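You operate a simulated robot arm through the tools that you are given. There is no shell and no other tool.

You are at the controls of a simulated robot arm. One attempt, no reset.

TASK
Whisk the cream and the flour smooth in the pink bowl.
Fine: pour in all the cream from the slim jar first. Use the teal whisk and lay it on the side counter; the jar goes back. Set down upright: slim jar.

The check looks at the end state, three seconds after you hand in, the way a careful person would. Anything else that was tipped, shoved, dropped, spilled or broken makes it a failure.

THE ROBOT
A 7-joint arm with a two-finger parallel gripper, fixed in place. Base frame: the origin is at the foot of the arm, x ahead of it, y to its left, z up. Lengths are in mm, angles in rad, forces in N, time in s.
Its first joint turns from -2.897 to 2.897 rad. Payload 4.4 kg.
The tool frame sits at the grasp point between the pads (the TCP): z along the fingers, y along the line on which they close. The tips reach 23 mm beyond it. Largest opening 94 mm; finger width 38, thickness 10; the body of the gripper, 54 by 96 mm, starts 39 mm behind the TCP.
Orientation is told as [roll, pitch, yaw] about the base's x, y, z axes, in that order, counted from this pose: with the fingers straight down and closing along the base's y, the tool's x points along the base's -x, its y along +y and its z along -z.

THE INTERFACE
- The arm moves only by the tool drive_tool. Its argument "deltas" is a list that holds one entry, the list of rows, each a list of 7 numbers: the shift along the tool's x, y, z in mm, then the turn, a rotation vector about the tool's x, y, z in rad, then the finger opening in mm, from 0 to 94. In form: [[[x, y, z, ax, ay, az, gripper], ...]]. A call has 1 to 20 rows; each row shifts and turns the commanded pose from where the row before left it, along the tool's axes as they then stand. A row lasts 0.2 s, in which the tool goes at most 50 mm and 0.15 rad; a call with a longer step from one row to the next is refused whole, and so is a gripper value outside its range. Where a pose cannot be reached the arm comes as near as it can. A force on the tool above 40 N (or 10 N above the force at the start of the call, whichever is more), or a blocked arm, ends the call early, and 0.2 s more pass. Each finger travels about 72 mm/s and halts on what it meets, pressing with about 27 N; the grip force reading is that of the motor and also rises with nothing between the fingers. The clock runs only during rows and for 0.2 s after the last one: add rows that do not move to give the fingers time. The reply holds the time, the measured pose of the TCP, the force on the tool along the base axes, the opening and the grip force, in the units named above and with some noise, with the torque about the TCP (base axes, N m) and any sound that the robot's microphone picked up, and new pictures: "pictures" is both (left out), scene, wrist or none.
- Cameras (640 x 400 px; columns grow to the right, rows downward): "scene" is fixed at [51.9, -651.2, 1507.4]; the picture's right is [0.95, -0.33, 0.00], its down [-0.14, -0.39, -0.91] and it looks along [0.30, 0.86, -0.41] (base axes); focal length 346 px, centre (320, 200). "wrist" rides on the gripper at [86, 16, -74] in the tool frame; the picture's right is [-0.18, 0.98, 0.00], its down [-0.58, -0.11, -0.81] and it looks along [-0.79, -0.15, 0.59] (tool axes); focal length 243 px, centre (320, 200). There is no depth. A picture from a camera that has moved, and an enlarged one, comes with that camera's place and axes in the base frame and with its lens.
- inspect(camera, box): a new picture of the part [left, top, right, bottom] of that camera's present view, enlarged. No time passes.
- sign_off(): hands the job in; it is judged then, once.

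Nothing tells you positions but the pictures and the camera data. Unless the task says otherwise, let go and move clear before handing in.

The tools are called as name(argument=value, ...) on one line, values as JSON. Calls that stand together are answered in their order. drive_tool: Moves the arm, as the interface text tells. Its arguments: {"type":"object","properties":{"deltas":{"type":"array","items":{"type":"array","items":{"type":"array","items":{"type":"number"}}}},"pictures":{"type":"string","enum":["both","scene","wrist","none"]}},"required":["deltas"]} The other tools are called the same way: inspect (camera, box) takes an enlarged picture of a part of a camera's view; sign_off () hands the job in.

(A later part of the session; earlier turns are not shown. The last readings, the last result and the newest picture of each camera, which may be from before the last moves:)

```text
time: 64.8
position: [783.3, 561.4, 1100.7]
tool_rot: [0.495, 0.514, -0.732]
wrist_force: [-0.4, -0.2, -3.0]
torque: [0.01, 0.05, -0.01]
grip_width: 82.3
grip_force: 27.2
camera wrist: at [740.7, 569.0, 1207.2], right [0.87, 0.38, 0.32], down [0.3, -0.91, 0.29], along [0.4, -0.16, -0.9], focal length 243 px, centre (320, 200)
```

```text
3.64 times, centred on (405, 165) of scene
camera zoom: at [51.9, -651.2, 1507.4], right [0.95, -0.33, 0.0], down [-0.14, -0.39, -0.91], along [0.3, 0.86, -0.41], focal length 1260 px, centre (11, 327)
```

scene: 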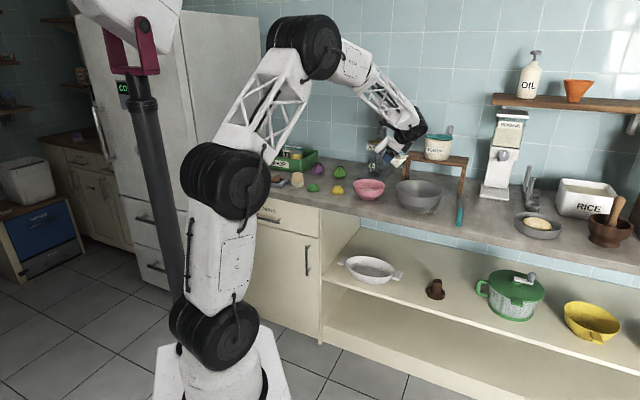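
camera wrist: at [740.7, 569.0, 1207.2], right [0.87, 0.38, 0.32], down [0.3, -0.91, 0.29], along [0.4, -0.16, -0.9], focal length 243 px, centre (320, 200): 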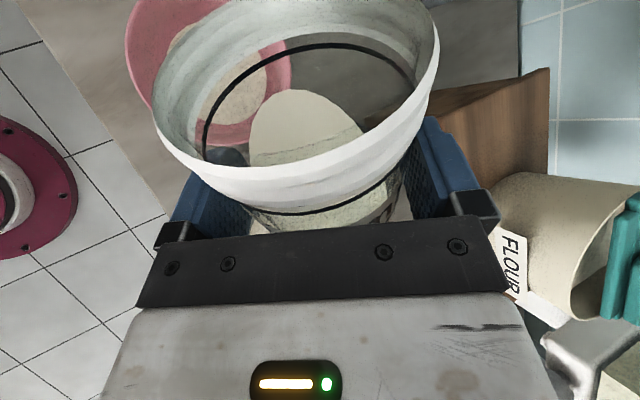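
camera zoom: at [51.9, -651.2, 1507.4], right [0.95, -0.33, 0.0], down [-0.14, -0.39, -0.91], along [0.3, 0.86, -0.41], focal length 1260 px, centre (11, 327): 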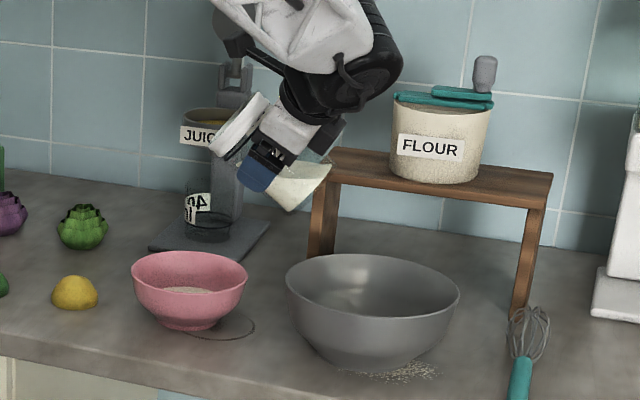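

The jar is tilted about 52° with the cream still at the base end. I'll lower it so the lip sits just over the bowl's centre, ready to pour.

drive_tool(deltas=[[[-1.3, -2.7, 3.95, 0, 0, 0, 40], [-2.66, -5.4, 7.9, 0, 0, 0, 40], [-2.66, -5.4, 7.9, 0, 0, 0, 40], [-2.66, -5.4, 7.9, 0, 0, 0, 40], [-2.66, -5.4, 7.9, 0, 0, 0, 40], [-2.66, -5.4, 7.9, 0, 0, 0, 40], [-2.66, -5.4, 7.9, 0, 0, 0, 40], [-1.3, -2.7, 3.95, 0, 0, 0, 40], [0, 0, 0, 0, 0, 0, 40]]], pictures="both")

inspect(camera="scene", box=[340, 110, 470, 220])

```text
time: 66.8
position: [766.8, 565.0, 1033.4]
tool_rot: [0.494, 0.514, -0.734]
wrist_force: [-0.1, -0.4, -4.0]
torque: [-0.03, 0.01, 0.0]
grip_width: 82.5
grip_force: 26.6
camera wrist: at [724.2, 574.7, 1140.1], right [0.87, 0.38, 0.31], down [0.3, -0.91, 0.29], along [0.4, -0.16, -0.9], focal length 243 px, centre (320, 200)
```

scene: 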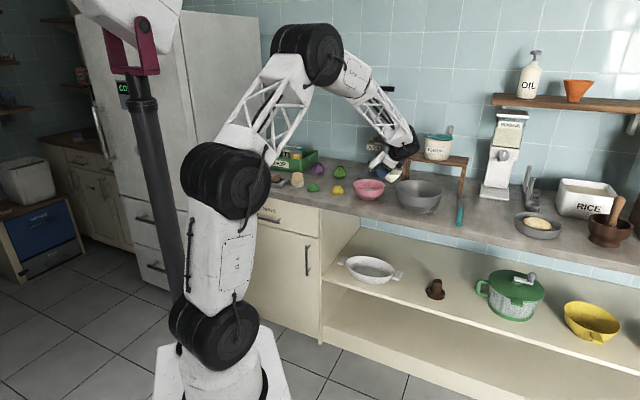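
wrist: 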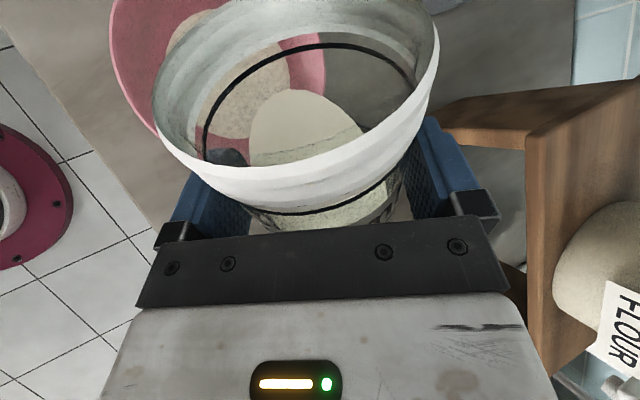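

```text
3.64 times, centred on (405, 165) of scene
camera zoom: at [51.9, -651.2, 1507.4], right [0.95, -0.33, 0.0], down [-0.14, -0.39, -0.91], along [0.3, 0.86, -0.41], focal length 1260 px, centre (11, 327)
```

zoom: 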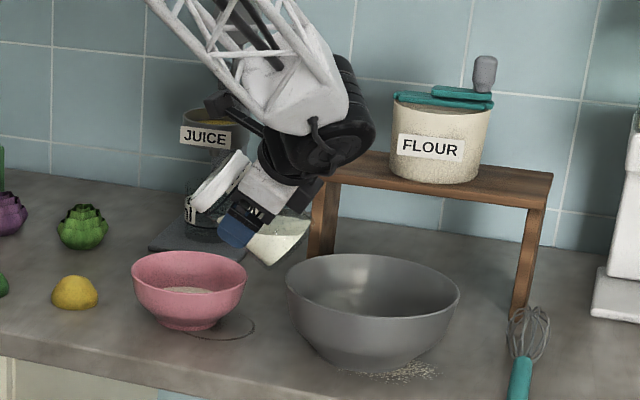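

The lip is over the bowl's centre in the scene view. I'll roll to about 60–63° tilt while keeping the lip over the centre, and watch for the flow to start.

drive_tool(deltas=[[[-0.18, 1.95, 2.45, 0, 0, -0.0436, 40], [-0.18, 1.95, 2.45, 0, 0, -0.0436, 40], [-0.18, 1.95, 2.45, 0, 0, -0.0436, 40], [-0.18, 1.95, 2.45, 0, 0, -0.0436, 40], [-0.18, 1.95, 2.45, 0, 0, -0.0436, 40], [-0.18, 1.95, 2.45, 0, 0, -0.0436, 40], [-0.18, 1.95, 2.45, 0, 0, -0.0436, 40], [-0.18, 1.95, 2.45, 0, 0, -0.0436, 40], [0, 0, 0, 0, 0, 0, 40]]], pictures="both")

inspect(camera="scene", box=[340, 130, 430, 210])

```text
time: 68.8
position: [777.2, 585.0, 1024.2]
tool_rot: [0.627, 0.326, -0.409]
wrist_force: [0.1, -0.2, -3.1]
torque: [-0.02, 0.04, -0.02]
grip_width: 82.2
grip_force: 26.3
camera wrist: at [711.2, 580.0, 1118.6], right [0.65, 0.59, 0.49], down [0.45, -0.81, 0.37], along [0.61, -0.02, -0.79], focal length 243 px, centre (320, 200)
```

scene: 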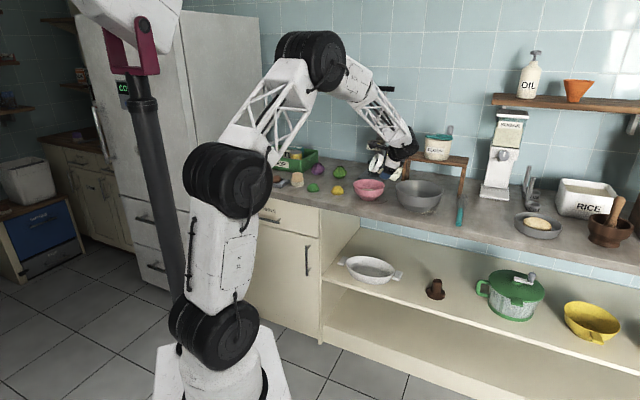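
wrist: 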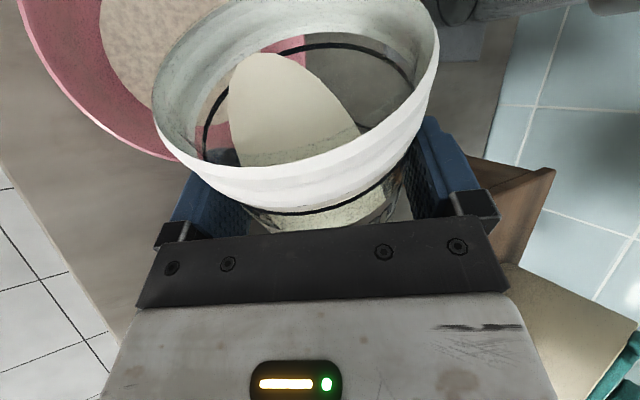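

```text
5.00 times, centred on (385, 170) of scene
camera zoom: at [51.9, -651.2, 1507.4], right [0.95, -0.33, 0.0], down [-0.14, -0.39, -0.91], along [0.3, 0.86, -0.41], focal length 1732 px, centre (-5, 350)
```

zoom: 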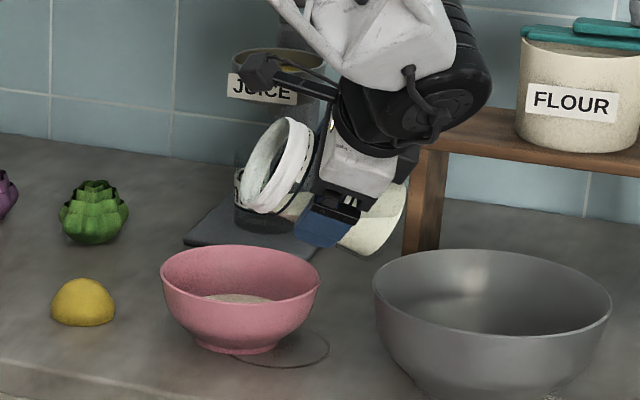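

The cream surface is close to the lip, and the lip is over the bowl slightly right of centre. I'll keep rolling slowly, nudging left as I go.

drive_tool(deltas=[[[1.6, 1.74, 0.88, 0, 0, -0.0436, 40], [1.6, 1.74, 0.88, 0, 0, -0.0436, 40], [1.6, 1.74, 0.88, 0, 0, -0.0436, 40], [1.6, 1.74, 0.88, 0, 0, -0.0436, 40], [0, 0, 0, 0, 0, 0, 40]]], pictures="both")

inspect(camera="scene", box=[340, 130, 430, 210])

```text
time: 70.0
position: [775.4, 594.4, 1027.7]
tool_rot: [0.667, 0.223, -0.266]
wrist_force: [-0.1, 0.1, -2.4]
torque: [-0.05, 0.09, 0.01]
grip_width: 82.3
grip_force: 27.1
camera wrist: at [699.6, 580.2, 1113.9], right [0.5, 0.66, 0.55], down [0.51, -0.75, 0.42], along [0.69, 0.07, -0.72], focal length 243 px, centre (320, 200)
```

scene: 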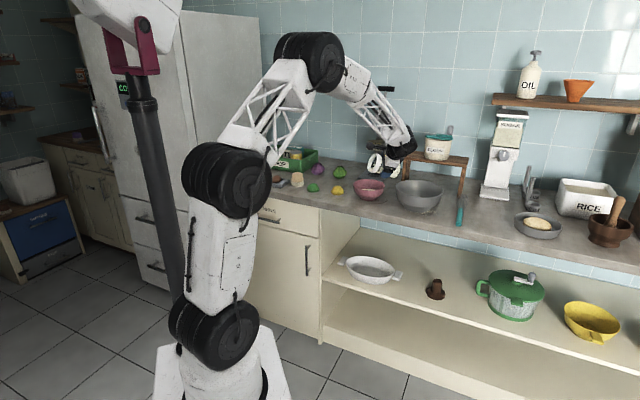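
wrist: 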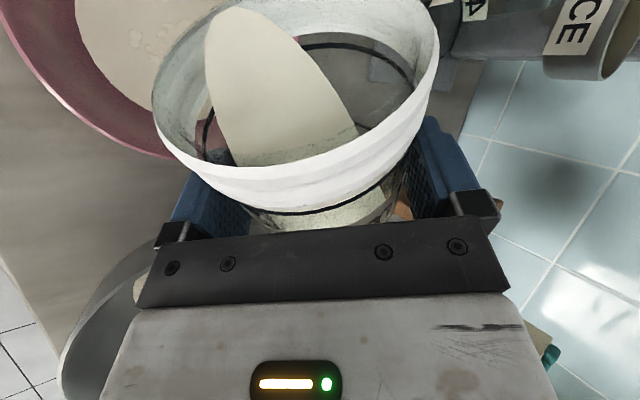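

```text
5.00 times, centred on (385, 170) of scene
camera zoom: at [51.9, -651.2, 1507.4], right [0.95, -0.33, 0.0], down [-0.14, -0.39, -0.91], along [0.3, 0.86, -0.41], focal length 1732 px, centre (-5, 350)
```

zoom: 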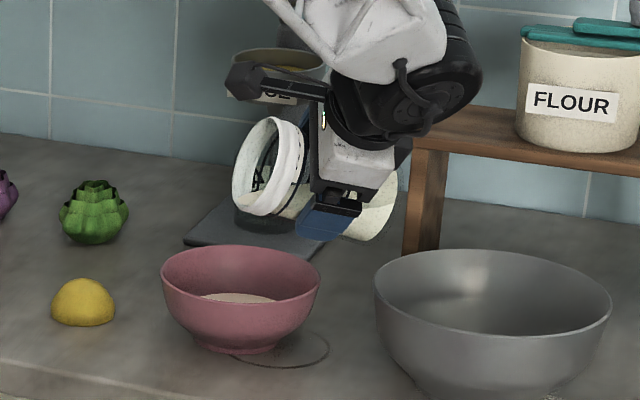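

Cream is going in: the bowl's contents look smoother and higher. I'll keep rolling slowly.

drive_tool(deltas=[[[1.6, 1.74, 0.88, 0, 0, -0.0436, 40], [1.6, 1.74, 0.88, 0, 0, -0.0436, 40], [0, 0, 0, 0, 0, 0, 40], [1.6, 1.74, 0.88, 0, 0, -0.0436, 40], [1.6, 1.74, 0.88, 0, 0, -0.0436, 40], [0, 0, 0, 0, 0, 0, 40]]], pictures="both")

inspect(camera="scene", box=[340, 130, 430, 210])

```text
time: 71.4
position: [770.9, 603.6, 1029.3]
tool_rot: [0.689, 0.112, -0.127]
wrist_force: [-0.4, 0.5, -3.3]
torque: [0.0, 0.03, -0.01]
grip_width: 82.4
grip_force: 27.1
camera wrist: at [689.2, 577.3, 1107.1], right [0.35, 0.72, 0.6], down [0.56, -0.67, 0.48], along [0.75, 0.17, -0.64], focal length 243 px, centre (320, 200)
```

scene: 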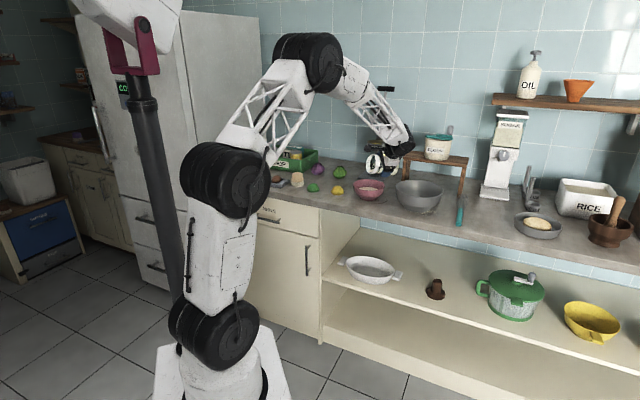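
wrist: 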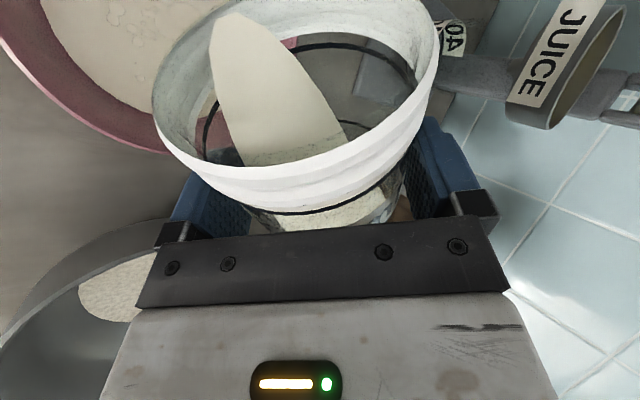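

```text
5.00 times, centred on (385, 170) of scene
camera zoom: at [51.9, -651.2, 1507.4], right [0.95, -0.33, 0.0], down [-0.14, -0.39, -0.91], along [0.3, 0.86, -0.41], focal length 1732 px, centre (-5, 350)
```

zoom: 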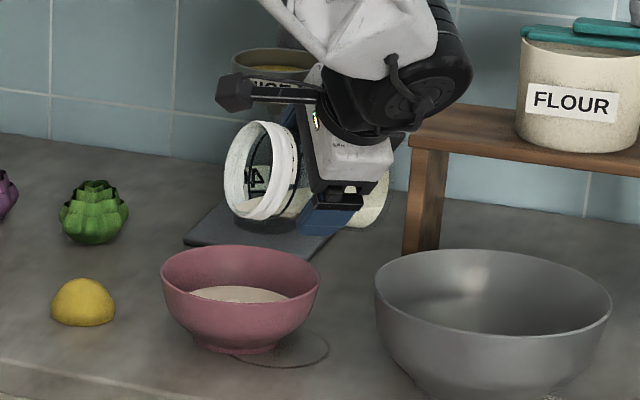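

The jar level is dropping and the bowl is filling, with nothing spilled. I'll continue through horizontal.

drive_tool(deltas=[[[1.6, 1.74, 0.88, 0, 0, -0.0436, 40], [1.6, 1.74, 0.88, 0, 0, -0.0436, 40], [0, 0, 0, 0, 0, 0, 40], [1.6, 1.74, 0.88, 0, 0, -0.0436, 40], [1.6, 1.74, 0.88, 0, 0, -0.0436, 40], [0, 0, 0, 0, 0, 0, 40], [1.3, 2.1, 0.05, 0, 0, -0.0436, 40], [1.3, 2.1, 0.05, 0, 0, -0.0436, 40], [0, 0, 0, 0, 0, 0, 40], [1.3, 2.1, 0.05, 0, 0, -0.0436, 40], [1.3, 2.1, 0.05, 0, 0, -0.0436, 40], [0, 0, 0, 0, 0, 0, 40]]], pictures="both")

inspect(camera="scene", box=[340, 130, 430, 210])

```text
time: 74.0
position: [760.0, 617.8, 1038.9]
tool_rot: [0.688, -0.112, 0.143]
wrist_force: [0.4, -0.3, -2.3]
torque: [0.0, 0.01, 0.02]
grip_width: 82.2
grip_force: 27.2
camera wrist: at [671.9, 569.2, 1095.9], right [0.01, 0.77, 0.64], down [0.6, -0.52, 0.61], along [0.8, 0.38, -0.46], focal length 243 px, centre (320, 200)
```

scene: 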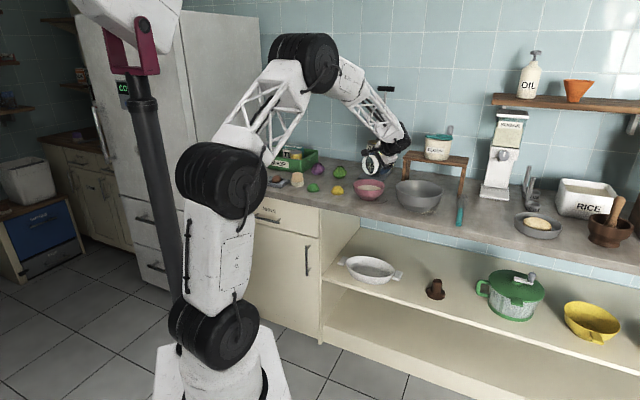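
wrist: 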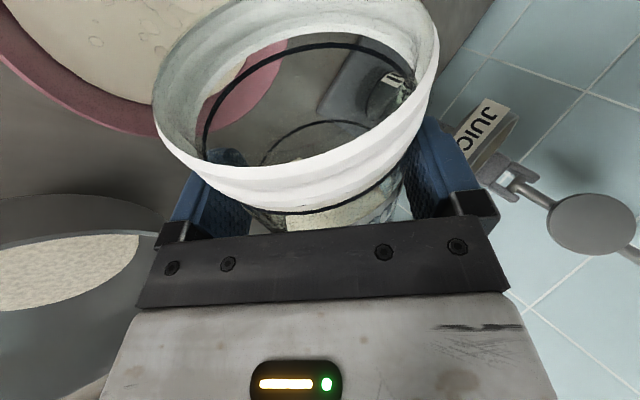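

```text
5.00 times, centred on (385, 170) of scene
camera zoom: at [51.9, -651.2, 1507.4], right [0.95, -0.33, 0.0], down [-0.14, -0.39, -0.91], along [0.3, 0.86, -0.41], focal length 1732 px, centre (-5, 350)
```

zoom: 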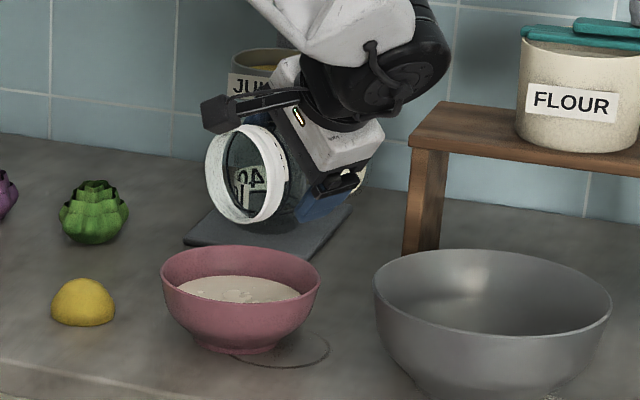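

The jar looks nearly empty at about 95°. I'll roll further to about 110° and hold so everything drains.

drive_tool(deltas=[[[1, 1.9, -0.2, 0, 0, -0.0436, 40], [1, 1.9, -0.2, 0, 0, -0.0436, 40], [1, 1.9, -0.2, 0, 0, -0.0436, 40], [1, 1.9, -0.2, 0, 0, -0.0436, 40], [1, 1.9, -0.2, 0, 0, -0.0436, 40], [1, 1.9, -0.2, 0, 0, -0.0436, 40], [1, 1.9, -0.2, 0, 0, -0.0436, 40], [1, 1.9, -0.2, 0, 0, -0.0436, 40], [0, 0, 0, 0, 0, 0, 40], [0, 0, 0, 0, 0, 0, 40], [0, 0, 0, 0, 0, 0, 40], [0, 0, 0, 0, 0, 0, 40], [0, 0, 0, 0, 0, 0, 40]]], pictures="both")

inspect(camera="scene", box=[340, 130, 430, 210])

inspect(camera="wrist", box=[140, 0, 460, 240])

```text
time: 76.8
position: [747.3, 625.4, 1045.6]
tool_rot: [0.628, -0.327, 0.423]
wrist_force: [0.1, -0.3, -2.7]
torque: [-0.05, 0.0, 0.02]
grip_width: 82.1
grip_force: 27.2
camera wrist: at [664.4, 554.1, 1084.6], right [-0.34, 0.72, 0.61], down [0.56, -0.36, 0.74], along [0.76, 0.59, -0.28], focal length 243 px, centre (320, 200)
```

scene: 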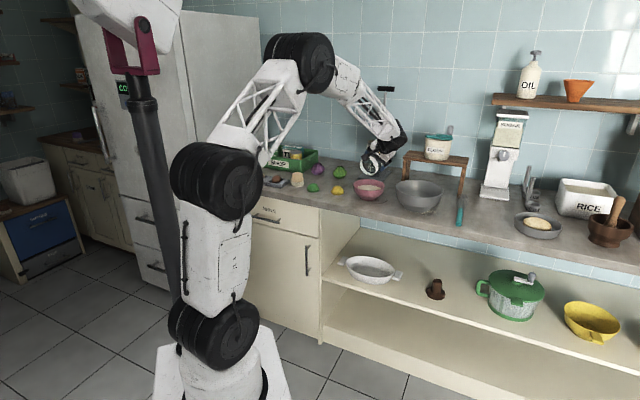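
wrist: 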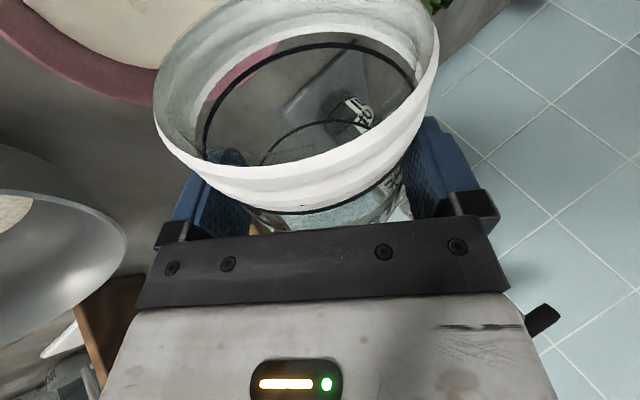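

```text
5.00 times, centred on (385, 170) of scene
camera zoom: at [51.9, -651.2, 1507.4], right [0.95, -0.33, 0.0], down [-0.14, -0.39, -0.91], along [0.3, 0.86, -0.41], focal length 1732 px, centre (-5, 350)
```

zoom: 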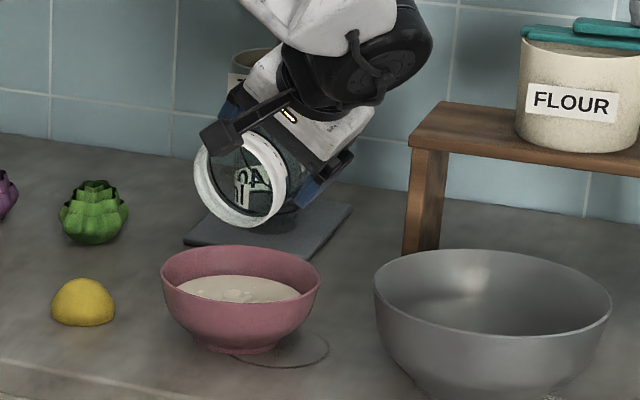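

```text
1.67 times, centred on (300, 120) of wrist
camera zoom: at [664.4, 554.1, 1084.6], right [-0.34, 0.72, 0.61], down [0.56, -0.36, 0.74], along [0.76, 0.59, -0.28], focal length 404 px, centre (353, 333)
```

zoom: 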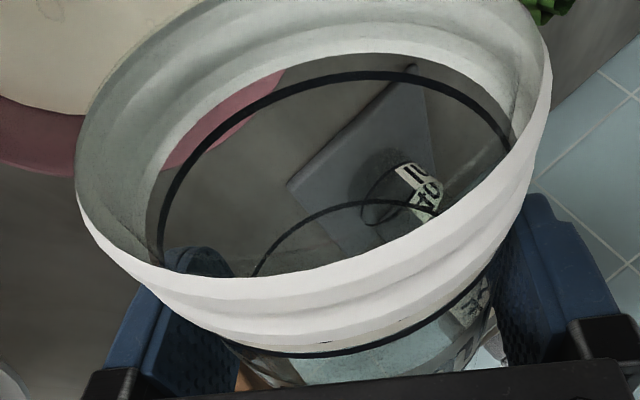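

The jar looks completely clear. To be thorough I'll tip another 20° and hold briefly before going back.

drive_tool(deltas=[[[1.8, 3.6, -0.5, 0, 0, -0.0872, 40], [1.8, 3.6, -0.5, 0, 0, -0.0872, 40], [1.6, 3.4, -0.7, 0, 0, -0.0872, 40], [1.6, 3.4, -0.7, 0, 0, -0.0872, 40], [0, 0, 0, 0, 0, 0, 40], [0, 0, 0, 0, 0, 0, 40], [0, 0, 0, 0, 0, 0, 40], [0, 0, 0, 0, 0, 0, 40], [0, 0, 0, 0, 0, 0, 40]]], pictures="both")

inspect(camera="scene", box=[340, 130, 430, 210])

```text
time: 78.8
position: [733.1, 628.5, 1052.6]
tool_rot: [0.493, -0.514, 0.747]
wrist_force: [0.6, -1.2, -1.5]
torque: [-0.07, 0.02, 0.01]
grip_width: 81.8
grip_force: 27.2
camera wrist: at [666.1, 536.8, 1074.3], right [-0.64, 0.59, 0.5], down [0.46, -0.23, 0.86], along [0.62, 0.78, -0.12], focal length 243 px, centre (320, 200)
```

scene: 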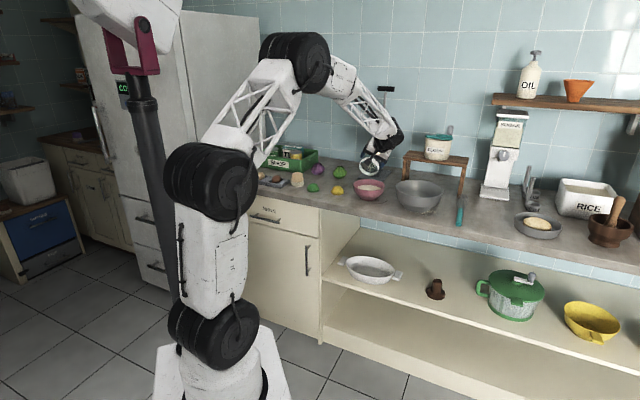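
wrist: 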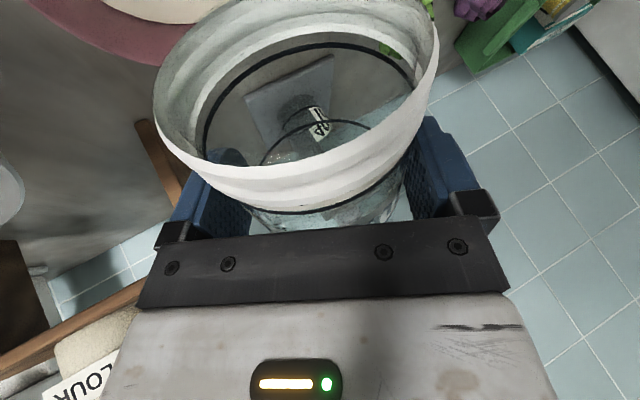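

```text
5.00 times, centred on (385, 170) of scene
camera zoom: at [51.9, -651.2, 1507.4], right [0.95, -0.33, 0.0], down [-0.14, -0.39, -0.91], along [0.3, 0.86, -0.41], focal length 1732 px, centre (-5, 350)
```

zoom: 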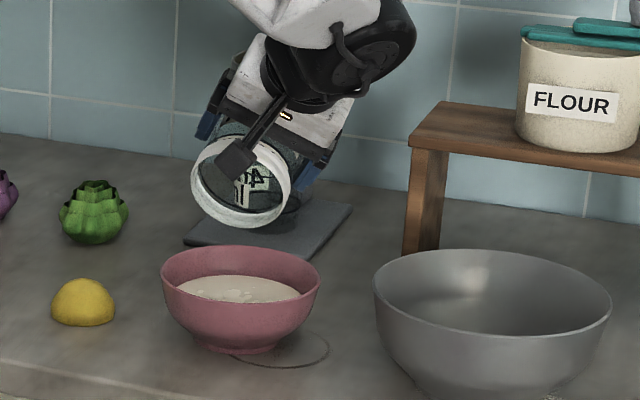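

The jar is empty and the bowl is filled cleanly. I'll lift straight up, then roll the jar back upright at a safe height.

drive_tool(deltas=[[[-2.5, 2.1, -3.9, 0, 0, 0, 40], [-4.9, 4.1, -7.7, 0, 0, 0, 40], [-4.9, 4.1, -7.7, 0, 0, 0, 40], [-4.9, 4.1, -7.7, 0, 0, 0, 40], [-4.9, 4.1, -7.7, 0, 0, 0, 40], [-4.9, 4.1, -7.7, 0, 0, 0, 40], [-2.5, 2.1, -3.9, 0, 0, 0, 40], [0, 0, 0, 0, 0, 0.06, 40], [0, 0, 0, 0, 0, 0.111, 40], [0, 0, 0, 0, 0, 0.111, 40], [0, 0, 0, 0, 0, 0.111, 40], [0, 0, 0, 0, 0, 0.111, 40], [0, 0, 0, 0, 0, 0.111, 40], [0, 0, 0, 0, 0, 0.111, 40], [0, 0, 0, 0, 0, 0.111, 40], [0, 0, 0, 0, 0, 0.111, 40], [0, 0, 0, 0, 0, 0.111, 40], [0, 0, 0, 0, 0, 0.111, 40]]], pictures="none")

drive_tool(deltas=[[[0, 0, 0, 0, 0, 0.111, 40], [0, 0, 0, 0, 0, 0.111, 40], [0, 0, 0, 0, 0, 0.111, 40], [0, 0, 0, 0, 0, 0.111, 40], [0, 0, 0, 0, 0, 0.111, 40], [0, 0, 0, 0, 0, 0.111, 40], [0, 0, 0, 0, 0, 0.111, 40], [0, 0, 0, 0, 0, 0.111, 40], [0, 0, 0, 0, 0, 0.111, 40], [0, 0, 0, 0, 0, 0.111, 40], [0, 0, 0, 0, 0, 0.111, 40], [0, 0, 0, 0, 0, 0.052, 40], [0, 0, 0, 0, 0, 0, 40]]], pictures="both")

```text
time: 82.6
position: [733.4, 628.1, 1112.6]
tool_rot: [0.676, 0.191, -0.223]
wrist_force: [0.6, 0.5, -1.9]
torque: [-0.01, 0.02, -0.01]
grip_width: 82.3
grip_force: 27.0
```

```text
time: 85.4
position: [733.3, 629.0, 1112.4]
tool_rot: [0.001, 0.7, -1.565]
wrist_force: [-0.8, 0.2, -1.7]
torque: [-0.03, 0.02, 0.03]
grip_width: 82.0
grip_force: 27.3
camera wrist: at [749.5, 646.3, 1225.3], right [0.98, -0.13, -0.12], down [-0.1, -0.96, 0.24], along [-0.15, -0.23, -0.96], focal length 243 px, centre (320, 200)
```

scene: 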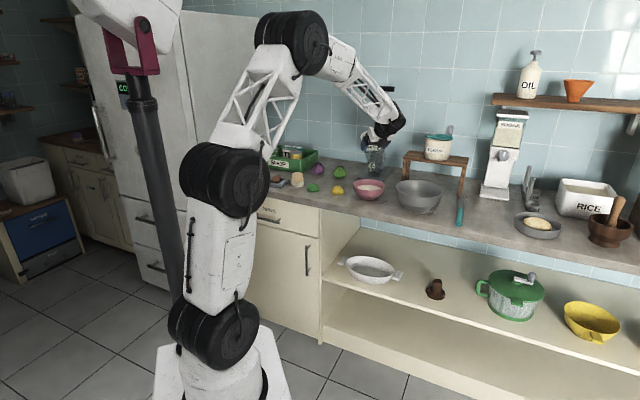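
wrist: 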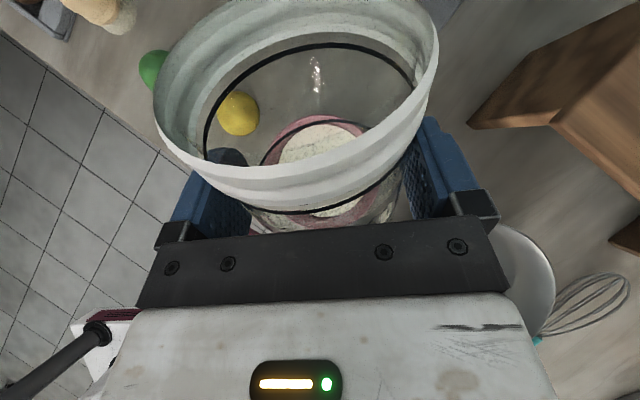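

The empty jar is back to the forward lean with a clear view. Next I'll bring it fully upright and retrace the route towards its original spot.

drive_tool(deltas=[[[0, 0, 0, 0, 0.05, 0, 40], [0, 0, 0, 0, 0.1, 0, 40], [0, 0, 0, 0, 0.1, 0, 40], [0, 0, 0, 0, 0.1, 0, 40], [0, 0, 0, 0, 0.1, 0, 40], [0, 0, 0, 0, 0.1, 0, 40], [0, 0, 0, 0, 0.1, 0, 40], [0, 0, 0, 0, 0.047, 0, 40], [-1.3, 5.3, -7.3, 0, 0, 0, 40], [-2.6, 10.6, -14.7, 0, 0, 0, 40], [-2.6, 10.6, -14.7, 0, 0, 0, 40], [-2.6, 10.6, -14.7, 0, 0, 0, 40], [-2.6, 10.6, -14.7, 0, 0, 0, 40], [-2.6, 10.6, -14.7, 0, 0, 0, 40], [-2.6, 10.6, -14.7, 0, 0, 0, 40], [-2.6, 10.6, -14.7, 0, 0, 0, 40], [-2.6, 10.6, -14.7, 0, 0, 0, 40], [-2.6, 10.6, -14.7, 0, 0, 0, 40], [-1.3, 5.3, -7.3, 0, 0, 0, 40]]], pictures="none")

drive_tool(deltas=[[[0, 0, 0, -0.036, 0, 0.0063, 40], [0, 0, 0, -0.0788, 0, 0.0139, 40], [0, 0, 0, -0.0788, 0, 0.0139, 40], [0, 0, 0, -0.0788, 0, 0.0139, 40], [0, 0, 0, -0.0788, 0, 0.0139, 40], [0, 0, 0, -0.036, 0, 0.0063, 40], [-0.6, 7.1, -3.3, 0, 0, 0, 40], [-1.2, 14.2, -6.6, 0, 0, 0, 40], [-1.45, 17.8, -8.2, 0, 0, 0, 40], [-1.45, 17.8, -8.2, 0, 0, 0, 40], [-1.45, 17.8, -8.2, 0, 0, 0, 40], [-1.45, 17.8, -8.2, 0, 0, 0, 40], [-1.45, 17.8, -8.2, 0, 0, 0, 40], [-1.45, 17.8, -8.2, 0, 0, 0, 40], [-1.2, 14.2, -6.6, 0, 0, 0, 40], [-0.6, 7.1, -3.3, 0, 0, 0, 40], [0, 0, 0, 0, 0, 0, 40]]], pictures="both")

```text
time: 89.4
position: [841.0, 481.8, 1114.2]
tool_rot: [0.001, 1.394, -1.562]
wrist_force: [0.6, 0.6, -2.2]
torque: [0.03, 0.03, 0.02]
grip_width: 82.1
grip_force: 27.3
```

```text
time: 93.0
position: [952.9, 358.2, 1113.1]
tool_rot: [0.002, 1.394, -1.958]
wrist_force: [0.3, 0.5, -2.0]
torque: [-0.02, 0.01, 0.02]
grip_width: 82.0
grip_force: 27.0
camera wrist: at [946.4, 298.2, 1211.1], right [0.9, -0.4, -0.18], down [-0.44, -0.79, -0.43], along [0.03, 0.47, -0.88], focal length 243 px, centre (320, 200)
```

scene: 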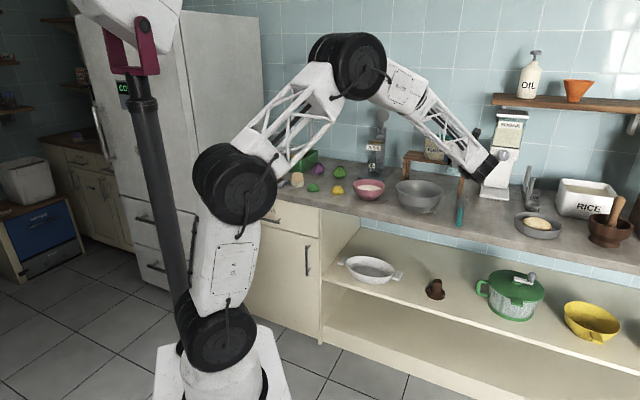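
wrist: 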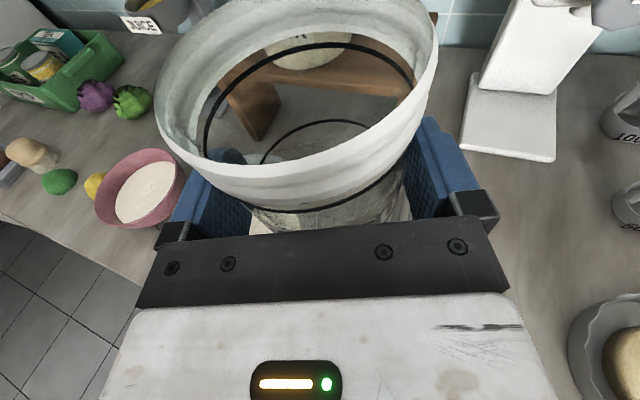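

Now I'll turn back to the original heading and move to a point above the jar's original spot.

drive_tool(deltas=[[[0, 0, 0, -0.0398, 0, 0.007, 40], [0, 0, 0, -0.0796, 0, 0.0141, 40], [0, 0, 0, -0.0796, 0, 0.0141, 40], [0, 0, 0, -0.0796, 0, 0.0141, 40], [0, 0, 0, -0.0796, 0, 0.0141, 40], [0, 0, 0, -0.0398, 0, 0.007, 40], [-2.2, 8, -0.95, 0, 0, 0, 40], [-4.4, 15.9, -1.9, 0, 0, 0, 40], [-4.4, 15.9, -1.9, 0, 0, 0, 40], [-4.4, 15.9, -1.9, 0, 0, 0, 40], [-4.4, 15.9, -1.9, 0, 0, 0, 40], [-4.4, 15.9, -1.9, 0, 0, 0, 40], [-4.4, 15.9, -1.9, 0, 0, 0, 40], [-4.4, 15.9, -1.9, 0, 0, 0, 40], [-4.4, 15.9, -1.9, 0, 0, 0, 40], [-4.4, 15.9, -1.9, 0, 0, 0, 40], [-2.2, 8, -0.95, 0, 0, 0, 40], [0, 0, 0, 0, 0, 0, 40]]], pictures="both")

```text
time: 96.8
position: [1044.9, 226.7, 1074.6]
tool_rot: [0.003, 1.394, -2.356]
wrist_force: [0.2, -0.1, -2.9]
torque: [0.0, 0.01, 0.0]
grip_width: 82.2
grip_force: 27.3
camera wrist: at [1015.4, 174.2, 1171.7], right [0.67, -0.72, -0.18], down [-0.71, -0.55, -0.43], along [0.21, 0.42, -0.88], focal length 243 px, centre (320, 200)
```

scene: 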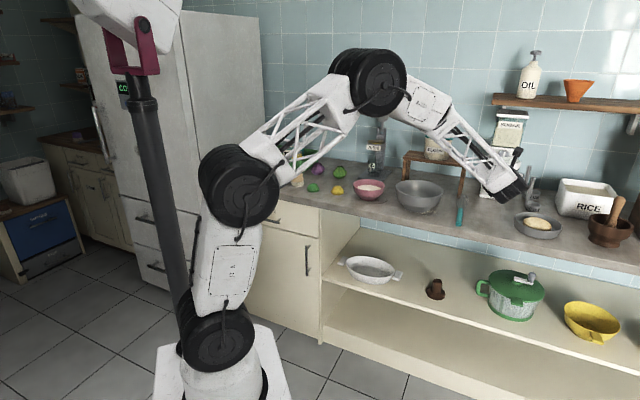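
wrist: 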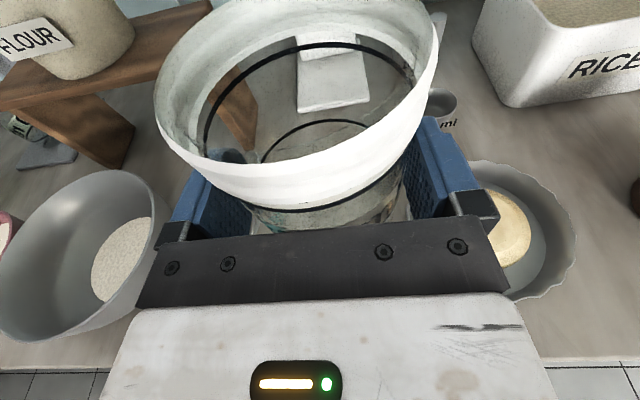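

I'm directly above the original spot. I'll lower with a ramp to just above the counter and then creep to contact.

drive_tool(deltas=[[[-5.4, 0.1, 0.96, 0, 0, 0, 40], [-10.9, 0.2, 1.9, 0, 0, 0, 40], [-10.9, 0.2, 1.9, 0, 0, 0, 40], [-10.9, 0.2, 1.9, 0, 0, 0, 40], [-10.9, 0.2, 1.9, 0, 0, 0, 40], [-10.9, 0.2, 1.9, 0, 0, 0, 40], [-10.9, 0.2, 1.9, 0, 0, 0, 40], [-10.9, 0.2, 1.9, 0, 0, 0, 40], [-10.9, 0.2, 1.9, 0, 0, 0, 40], [-10.9, 0.2, 1.9, 0, 0, 0, 40], [-10.9, 0.2, 1.9, 0, 0, 0, 40], [-5.4, 0.1, 0.96, 0, 0, 0, 40], [0, 0, 0, 0, 0, 0, 40]]], pictures="both")

```text
time: 99.6
position: [1047.7, 225.5, 952.7]
tool_rot: [0.003, 1.394, -2.356]
wrist_force: [-0.3, -0.3, -1.9]
torque: [0.0, 0.02, 0.0]
grip_width: 81.7
grip_force: 27.3
camera wrist: at [1017.6, 172.1, 1050.2], right [0.67, -0.72, -0.18], down [-0.71, -0.55, -0.43], along [0.21, 0.42, -0.88], focal length 243 px, centre (320, 200)
```

scene: 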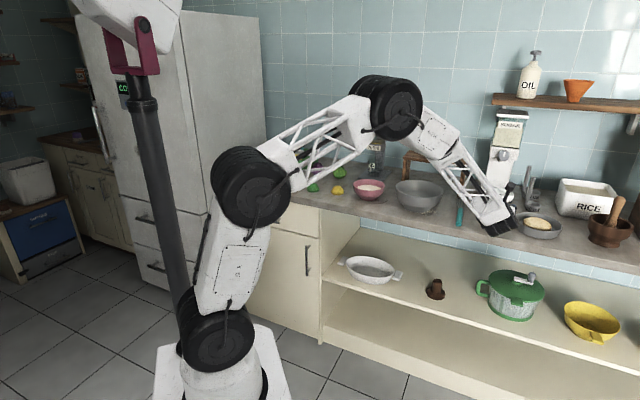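
wrist: 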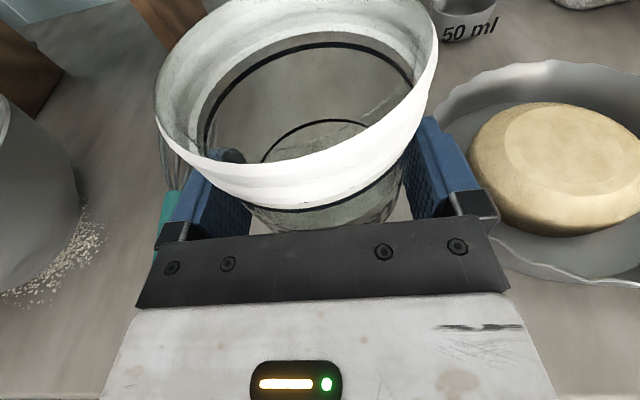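

About 5 mm remain. I'll creep down in small steps until the contact force shows.

drive_tool(deltas=[[[-1, 0, 0.17, 0, 0, 0, 40], [-1, 0, 0.17, 0, 0, 0, 40], [-1, 0, 0.17, 0, 0, 0, 40], [-1, 0, 0.17, 0, 0, 0, 40], [0, 0, 0, 0, 0, 0, 40]]], pictures="none")

drive_tool(deltas=[[[-0.7, 0, 0.12, 0, 0, 0, 40], [0, 0, 0, 0, 0, 0, 40]]], pictures="none")

drive_tool(deltas=[[[-0.7, 0, 0.12, 0, 0, 0, 40], [0, 0, 0, 0, 0, 0, 40]]], pictures="none")

```text
time: 100.8
position: [1045.6, 225.2, 946.6]
tool_rot: [0.003, 1.395, -2.356]
wrist_force: [0.1, -0.4, -2.5]
torque: [-0.03, 0.02, 0.03]
grip_width: 82.1
grip_force: 26.9
```

```text
time: 101.4
position: [1047.2, 226.0, 947.0]
tool_rot: [0.006, 1.393, -2.356]
wrist_force: [-1.4, -1.3, 1.2]
torque: [0.06, 0.06, 0.01]
grip_width: 82.0
grip_force: 27.4
```

```text
time: 102.0
position: [1047.4, 226.7, 947.9]
tool_rot: [0.007, 1.397, -2.354]
wrist_force: [-3.7, 0.3, 9.2]
torque: [0.24, 0.41, 0.13]
grip_width: 82.0
grip_force: 27.3
```

Contact is confirmed. I'll ease off slightly and open the fingers.

drive_tool(deltas=[[[0.6, 0, -0.1, 0, 0, 0, 40], [0, 0, 0, 0, 0, 0, 40], [0, 0, 0, 0, 0, 0, 84], [0, 0, 0, 0, 0, 0, 88], [0, 0, 0, 0, 0, 0, 94], [0, 0, 0, 0, 0, 0, 94]]], pictures="both")

```text
time: 103.4
position: [1045.9, 226.7, 946.3]
tool_rot: [0.003, 1.395, -2.358]
wrist_force: [-0.7, 1.1, -0.2]
torque: [0.0, 0.01, -0.01]
grip_width: 94.2
grip_force: 0.0
camera wrist: at [1016.8, 172.3, 1044.8], right [0.67, -0.72, -0.18], down [-0.71, -0.55, -0.43], along [0.21, 0.42, -0.88], focal length 243 px, centre (320, 200)
```

scene: 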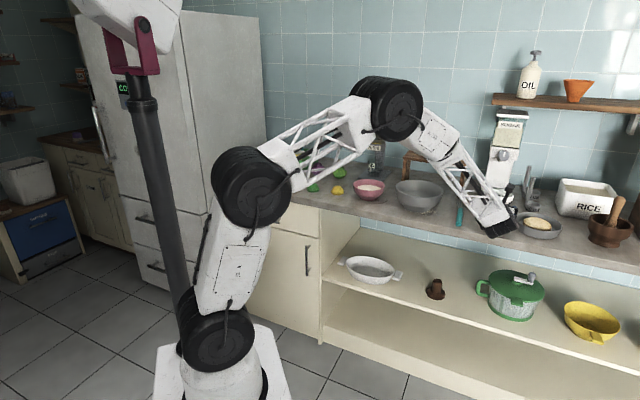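
wrist: 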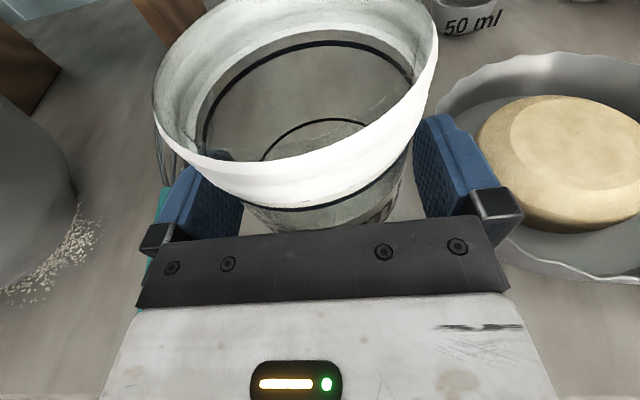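

The jar is upright at its original spot. I'll back straight out along the approach line and then rise.

drive_tool(deltas=[[[-1.7, 0, -9.85, 0, 0, 0, 94], [-3.5, 0, -19.7, 0, 0, 0, 94], [-3.5, 0, -19.7, 0, 0, 0, 94], [-3.5, 0, -19.7, 0, 0, 0, 94], [-6, 0, -34.5, 0, 0, 0, 94], [-6, 0, -34.5, 0, 0, 0, 94], [-6, 0, -34.5, 0, 0, 0, 94], [-6, 0, -34.5, 0, 0, 0, 94], [34, 0, -6, 0, 0, 0, 94], [34, 0, -6, 0, 0, 0, 94], [34, 0, -6, 0, 0, 0, 94], [34, 0, -6, 0, 0, 0, 94], [0, 0, 0, 0, 0, 0, 94]]], pictures="both")

```text
time: 106.2
position: [898.5, 79.4, 1085.8]
tool_rot: [0.005, 1.394, -2.358]
wrist_force: [-0.8, -0.4, 0.3]
torque: [0.02, -0.01, -0.01]
grip_width: 93.9
grip_force: 0.0
camera wrist: at [868.8, 26.8, 1184.0], right [0.67, -0.72, -0.18], down [-0.71, -0.55, -0.43], along [0.21, 0.42, -0.88], focal length 243 px, centre (320, 200)
```

scene: 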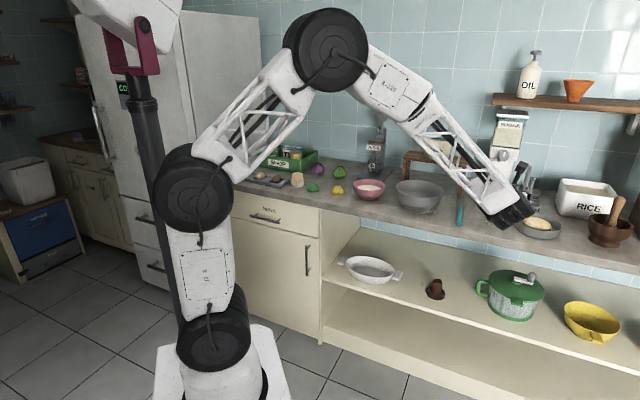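
wrist: 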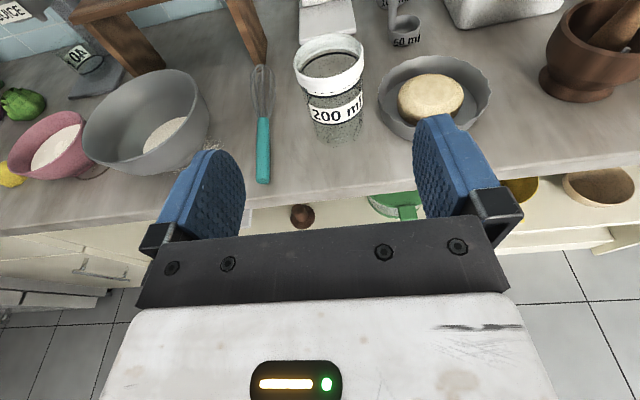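

The jar is back, empty and upright. Next is the whisk, so I'll zoom in to refine where its handle lies.

inspect(camera="wrist", box=[220, 50, 300, 200])

inspect(camera="wrist", box=[0, 50, 240, 200])

inspect(camera="scene", box=[440, 180, 480, 235])

```text
2.67 times, centred on (260, 125) of wrist
camera zoom: at [868.8, 26.8, 1184.0], right [0.67, -0.72, -0.18], down [-0.71, -0.55, -0.43], along [0.21, 0.42, -0.88], focal length 647 px, centre (480, 400)
```

zoom: 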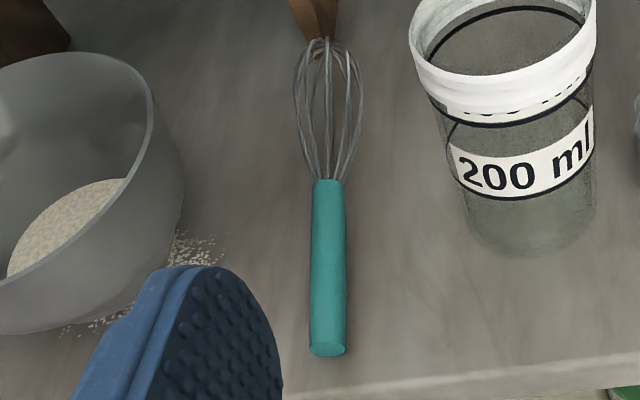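

```text
2.67 times, centred on (120, 125) of wrist
camera zoom: at [868.8, 26.8, 1184.0], right [0.67, -0.72, -0.18], down [-0.71, -0.55, -0.43], along [0.21, 0.42, -0.88], focal length 647 px, centre (853, 400)
```

zoom: 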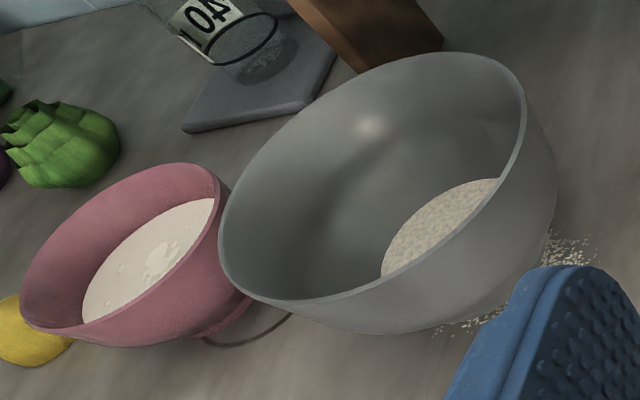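

```text
7.27 times, centred on (460, 208) of scene
camera zoom: at [51.9, -651.2, 1507.4], right [0.95, -0.33, 0.0], down [-0.14, -0.39, -0.91], along [0.3, 0.86, -0.41], focal length 2520 px, centre (-698, 146)
```

zoom: 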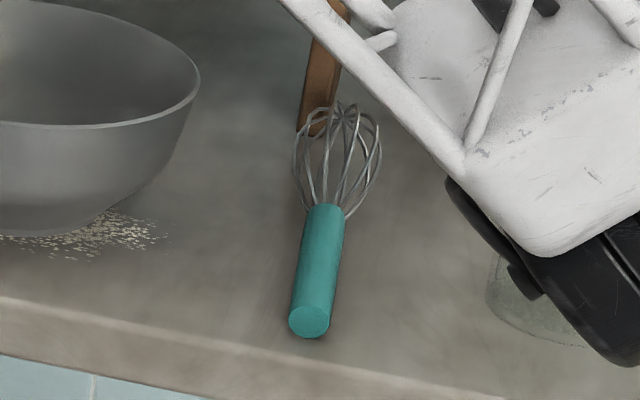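

The handle runs from about (910, 255) towards heading 48°. I'll grip it from above with the camera towards the arm, so flipping the wrist later hangs the whisk head-down with the camera on top. First I'll untilt and unwind the wrist here in free space.

drive_tool(deltas=[[[0, 0, 0, 0, -0.1394, 0, 70], [0, 0, 0, 0, -0.1394, 0, 70], [0, 0, 0, 0, -0.1394, 0, 70], [0, 0, 0, 0, -0.1394, 0, 70], [0, 0, 0, 0, -0.1394, 0, 70], [0, 0, 0, 0, -0.1394, 0, 70], [0, 0, 0, 0, -0.1394, 0, 70], [0, 0, 0, 0, -0.1394, 0, 70], [0, 0, 0, 0, -0.1394, 0, 70], [0, 0, 0, 0, -0.1394, 0, 70], [0, 0, 0, 0, 0, -0.1453, 70], [0, 0, 0, 0, 0, -0.1453, 70], [0, 0, 0, 0, 0, -0.1453, 70], [0, 0, 0, 0, 0, -0.1453, 70], [0, 0, 0, 0, 0, -0.1453, 70], [0, 0, 0, 0, 0, -0.1453, 70], [0, 0, 0, 0, 0, -0.1453, 70], [0, 0, 0, 0, 0, -0.1453, 70]]], pictures="none")

drive_tool(deltas=[[[0, 0, 0, 0, 0, -0.1453, 70], [0, 0, 0, 0, 0, -0.1453, 70], [0, 0, 0, 0, 0, -0.1453, 70], [0, 0, 0, 0, 0, -0.1453, 70], [0, 0, 0, 0, 0, -0.1453, 70], [0, 0, 0, 0, 0, -0.1453, 70], [0, 0, 0, 0, 0, -0.1453, 70], [0, 0, 0, 0, 0, -0.1453, 70], [0, 0, 0, 0, 0, -0.1453, 70], [0, 0, 0, 0, 0, -0.1453, 70], [0, 0, 0, 0, 0, -0.1453, 70], [0, 0, 0, 0, 0, -0.1453, 70], [0, 0, 0, 0, 0, -0.1453, 70], [0, 0, 0, 0, 0, -0.1453, 70], [0, 0, 0, 0, 0, 0, 70]]], pictures="both")

```text
time: 110.0
position: [898.9, 77.6, 1084.4]
tool_rot: [0.0, 0.0, -1.196]
wrist_force: [-0.4, 0.9, 0.4]
torque: [-0.02, 0.0, -0.01]
grip_width: 70.0
grip_force: 0.0
```

```text
time: 113.2
position: [898.4, 79.0, 1085.6]
tool_rot: [0.0, 0.0, 0.84]
wrist_force: [0.1, -0.6, -0.2]
torque: [-0.02, -0.01, -0.02]
grip_width: 69.8
grip_force: 0.0
camera wrist: at [828.1, 24.3, 1160.1], right [-0.61, 0.79, 0.0], down [0.47, 0.36, 0.81], along [0.64, 0.49, -0.59], focal length 243 px, centre (320, 200)
```

scene: 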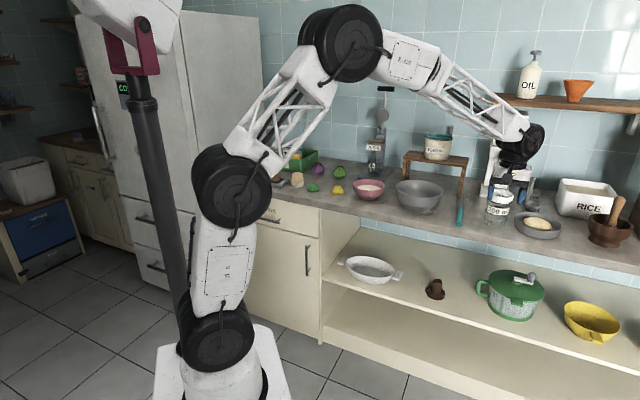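
wrist: 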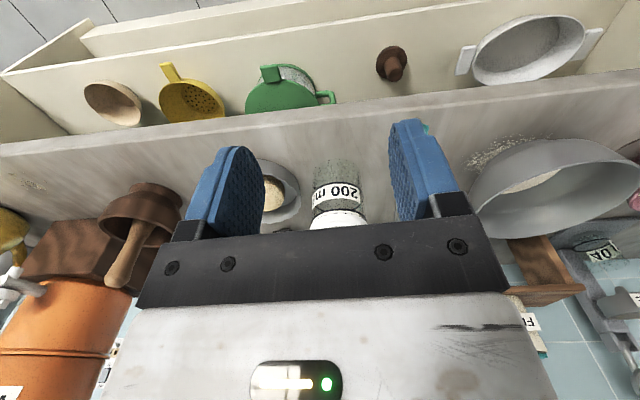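

Next I'll move above the handle and add a slight forward tilt.

drive_tool(deltas=[[[-27.8, 18.1, 8, 0, 0, 0, 70], [-27.8, 18.1, 8, 0, 0, 0, 70], [-27.8, 18.1, 8, 0, 0, 0, 70], [-27.8, 18.1, 8, 0, 0, 0, 70], [-27.8, 18.1, 8, 0, 0, 0, 70], [-27.8, 18.1, 8, 0, 0, 0, 70], [0, 0, 0, 0, -0.105, 0, 70], [0, 0, 0, 0, -0.105, 0, 70], [0, 0, 0, 0, 0, 0, 70]]], pictures="both")

```text
time: 115.2
position: [929.2, 273.6, 1037.3]
tool_rot: [0.0, -0.21, 0.838]
wrist_force: [-0.7, 0.2, -0.2]
torque: [0.01, 0.02, 0.02]
grip_width: 69.9
grip_force: 0.0
camera wrist: at [849.7, 210.1, 1092.1], right [-0.61, 0.79, 0.04], down [0.35, 0.22, 0.91], along [0.71, 0.57, -0.41], focal length 243 px, centre (320, 200)
```

scene: 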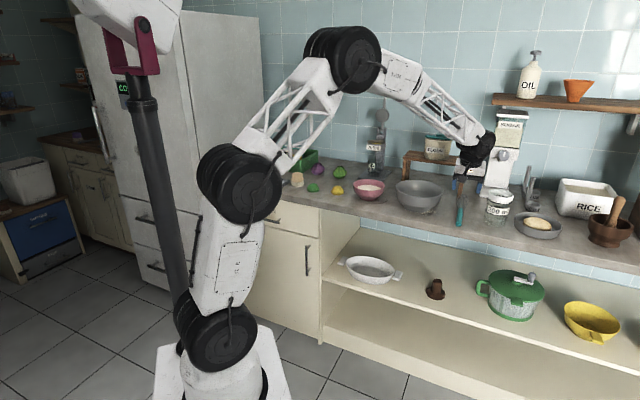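
wrist: 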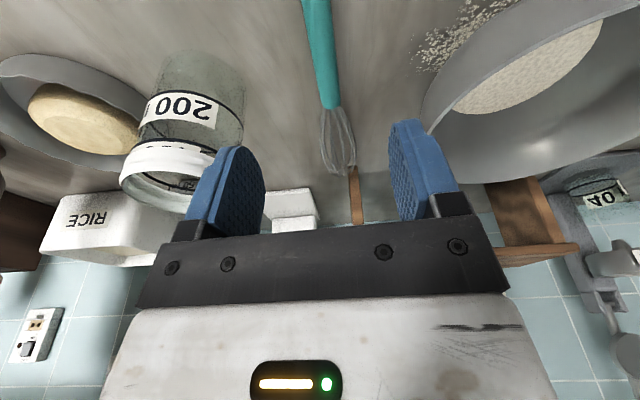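

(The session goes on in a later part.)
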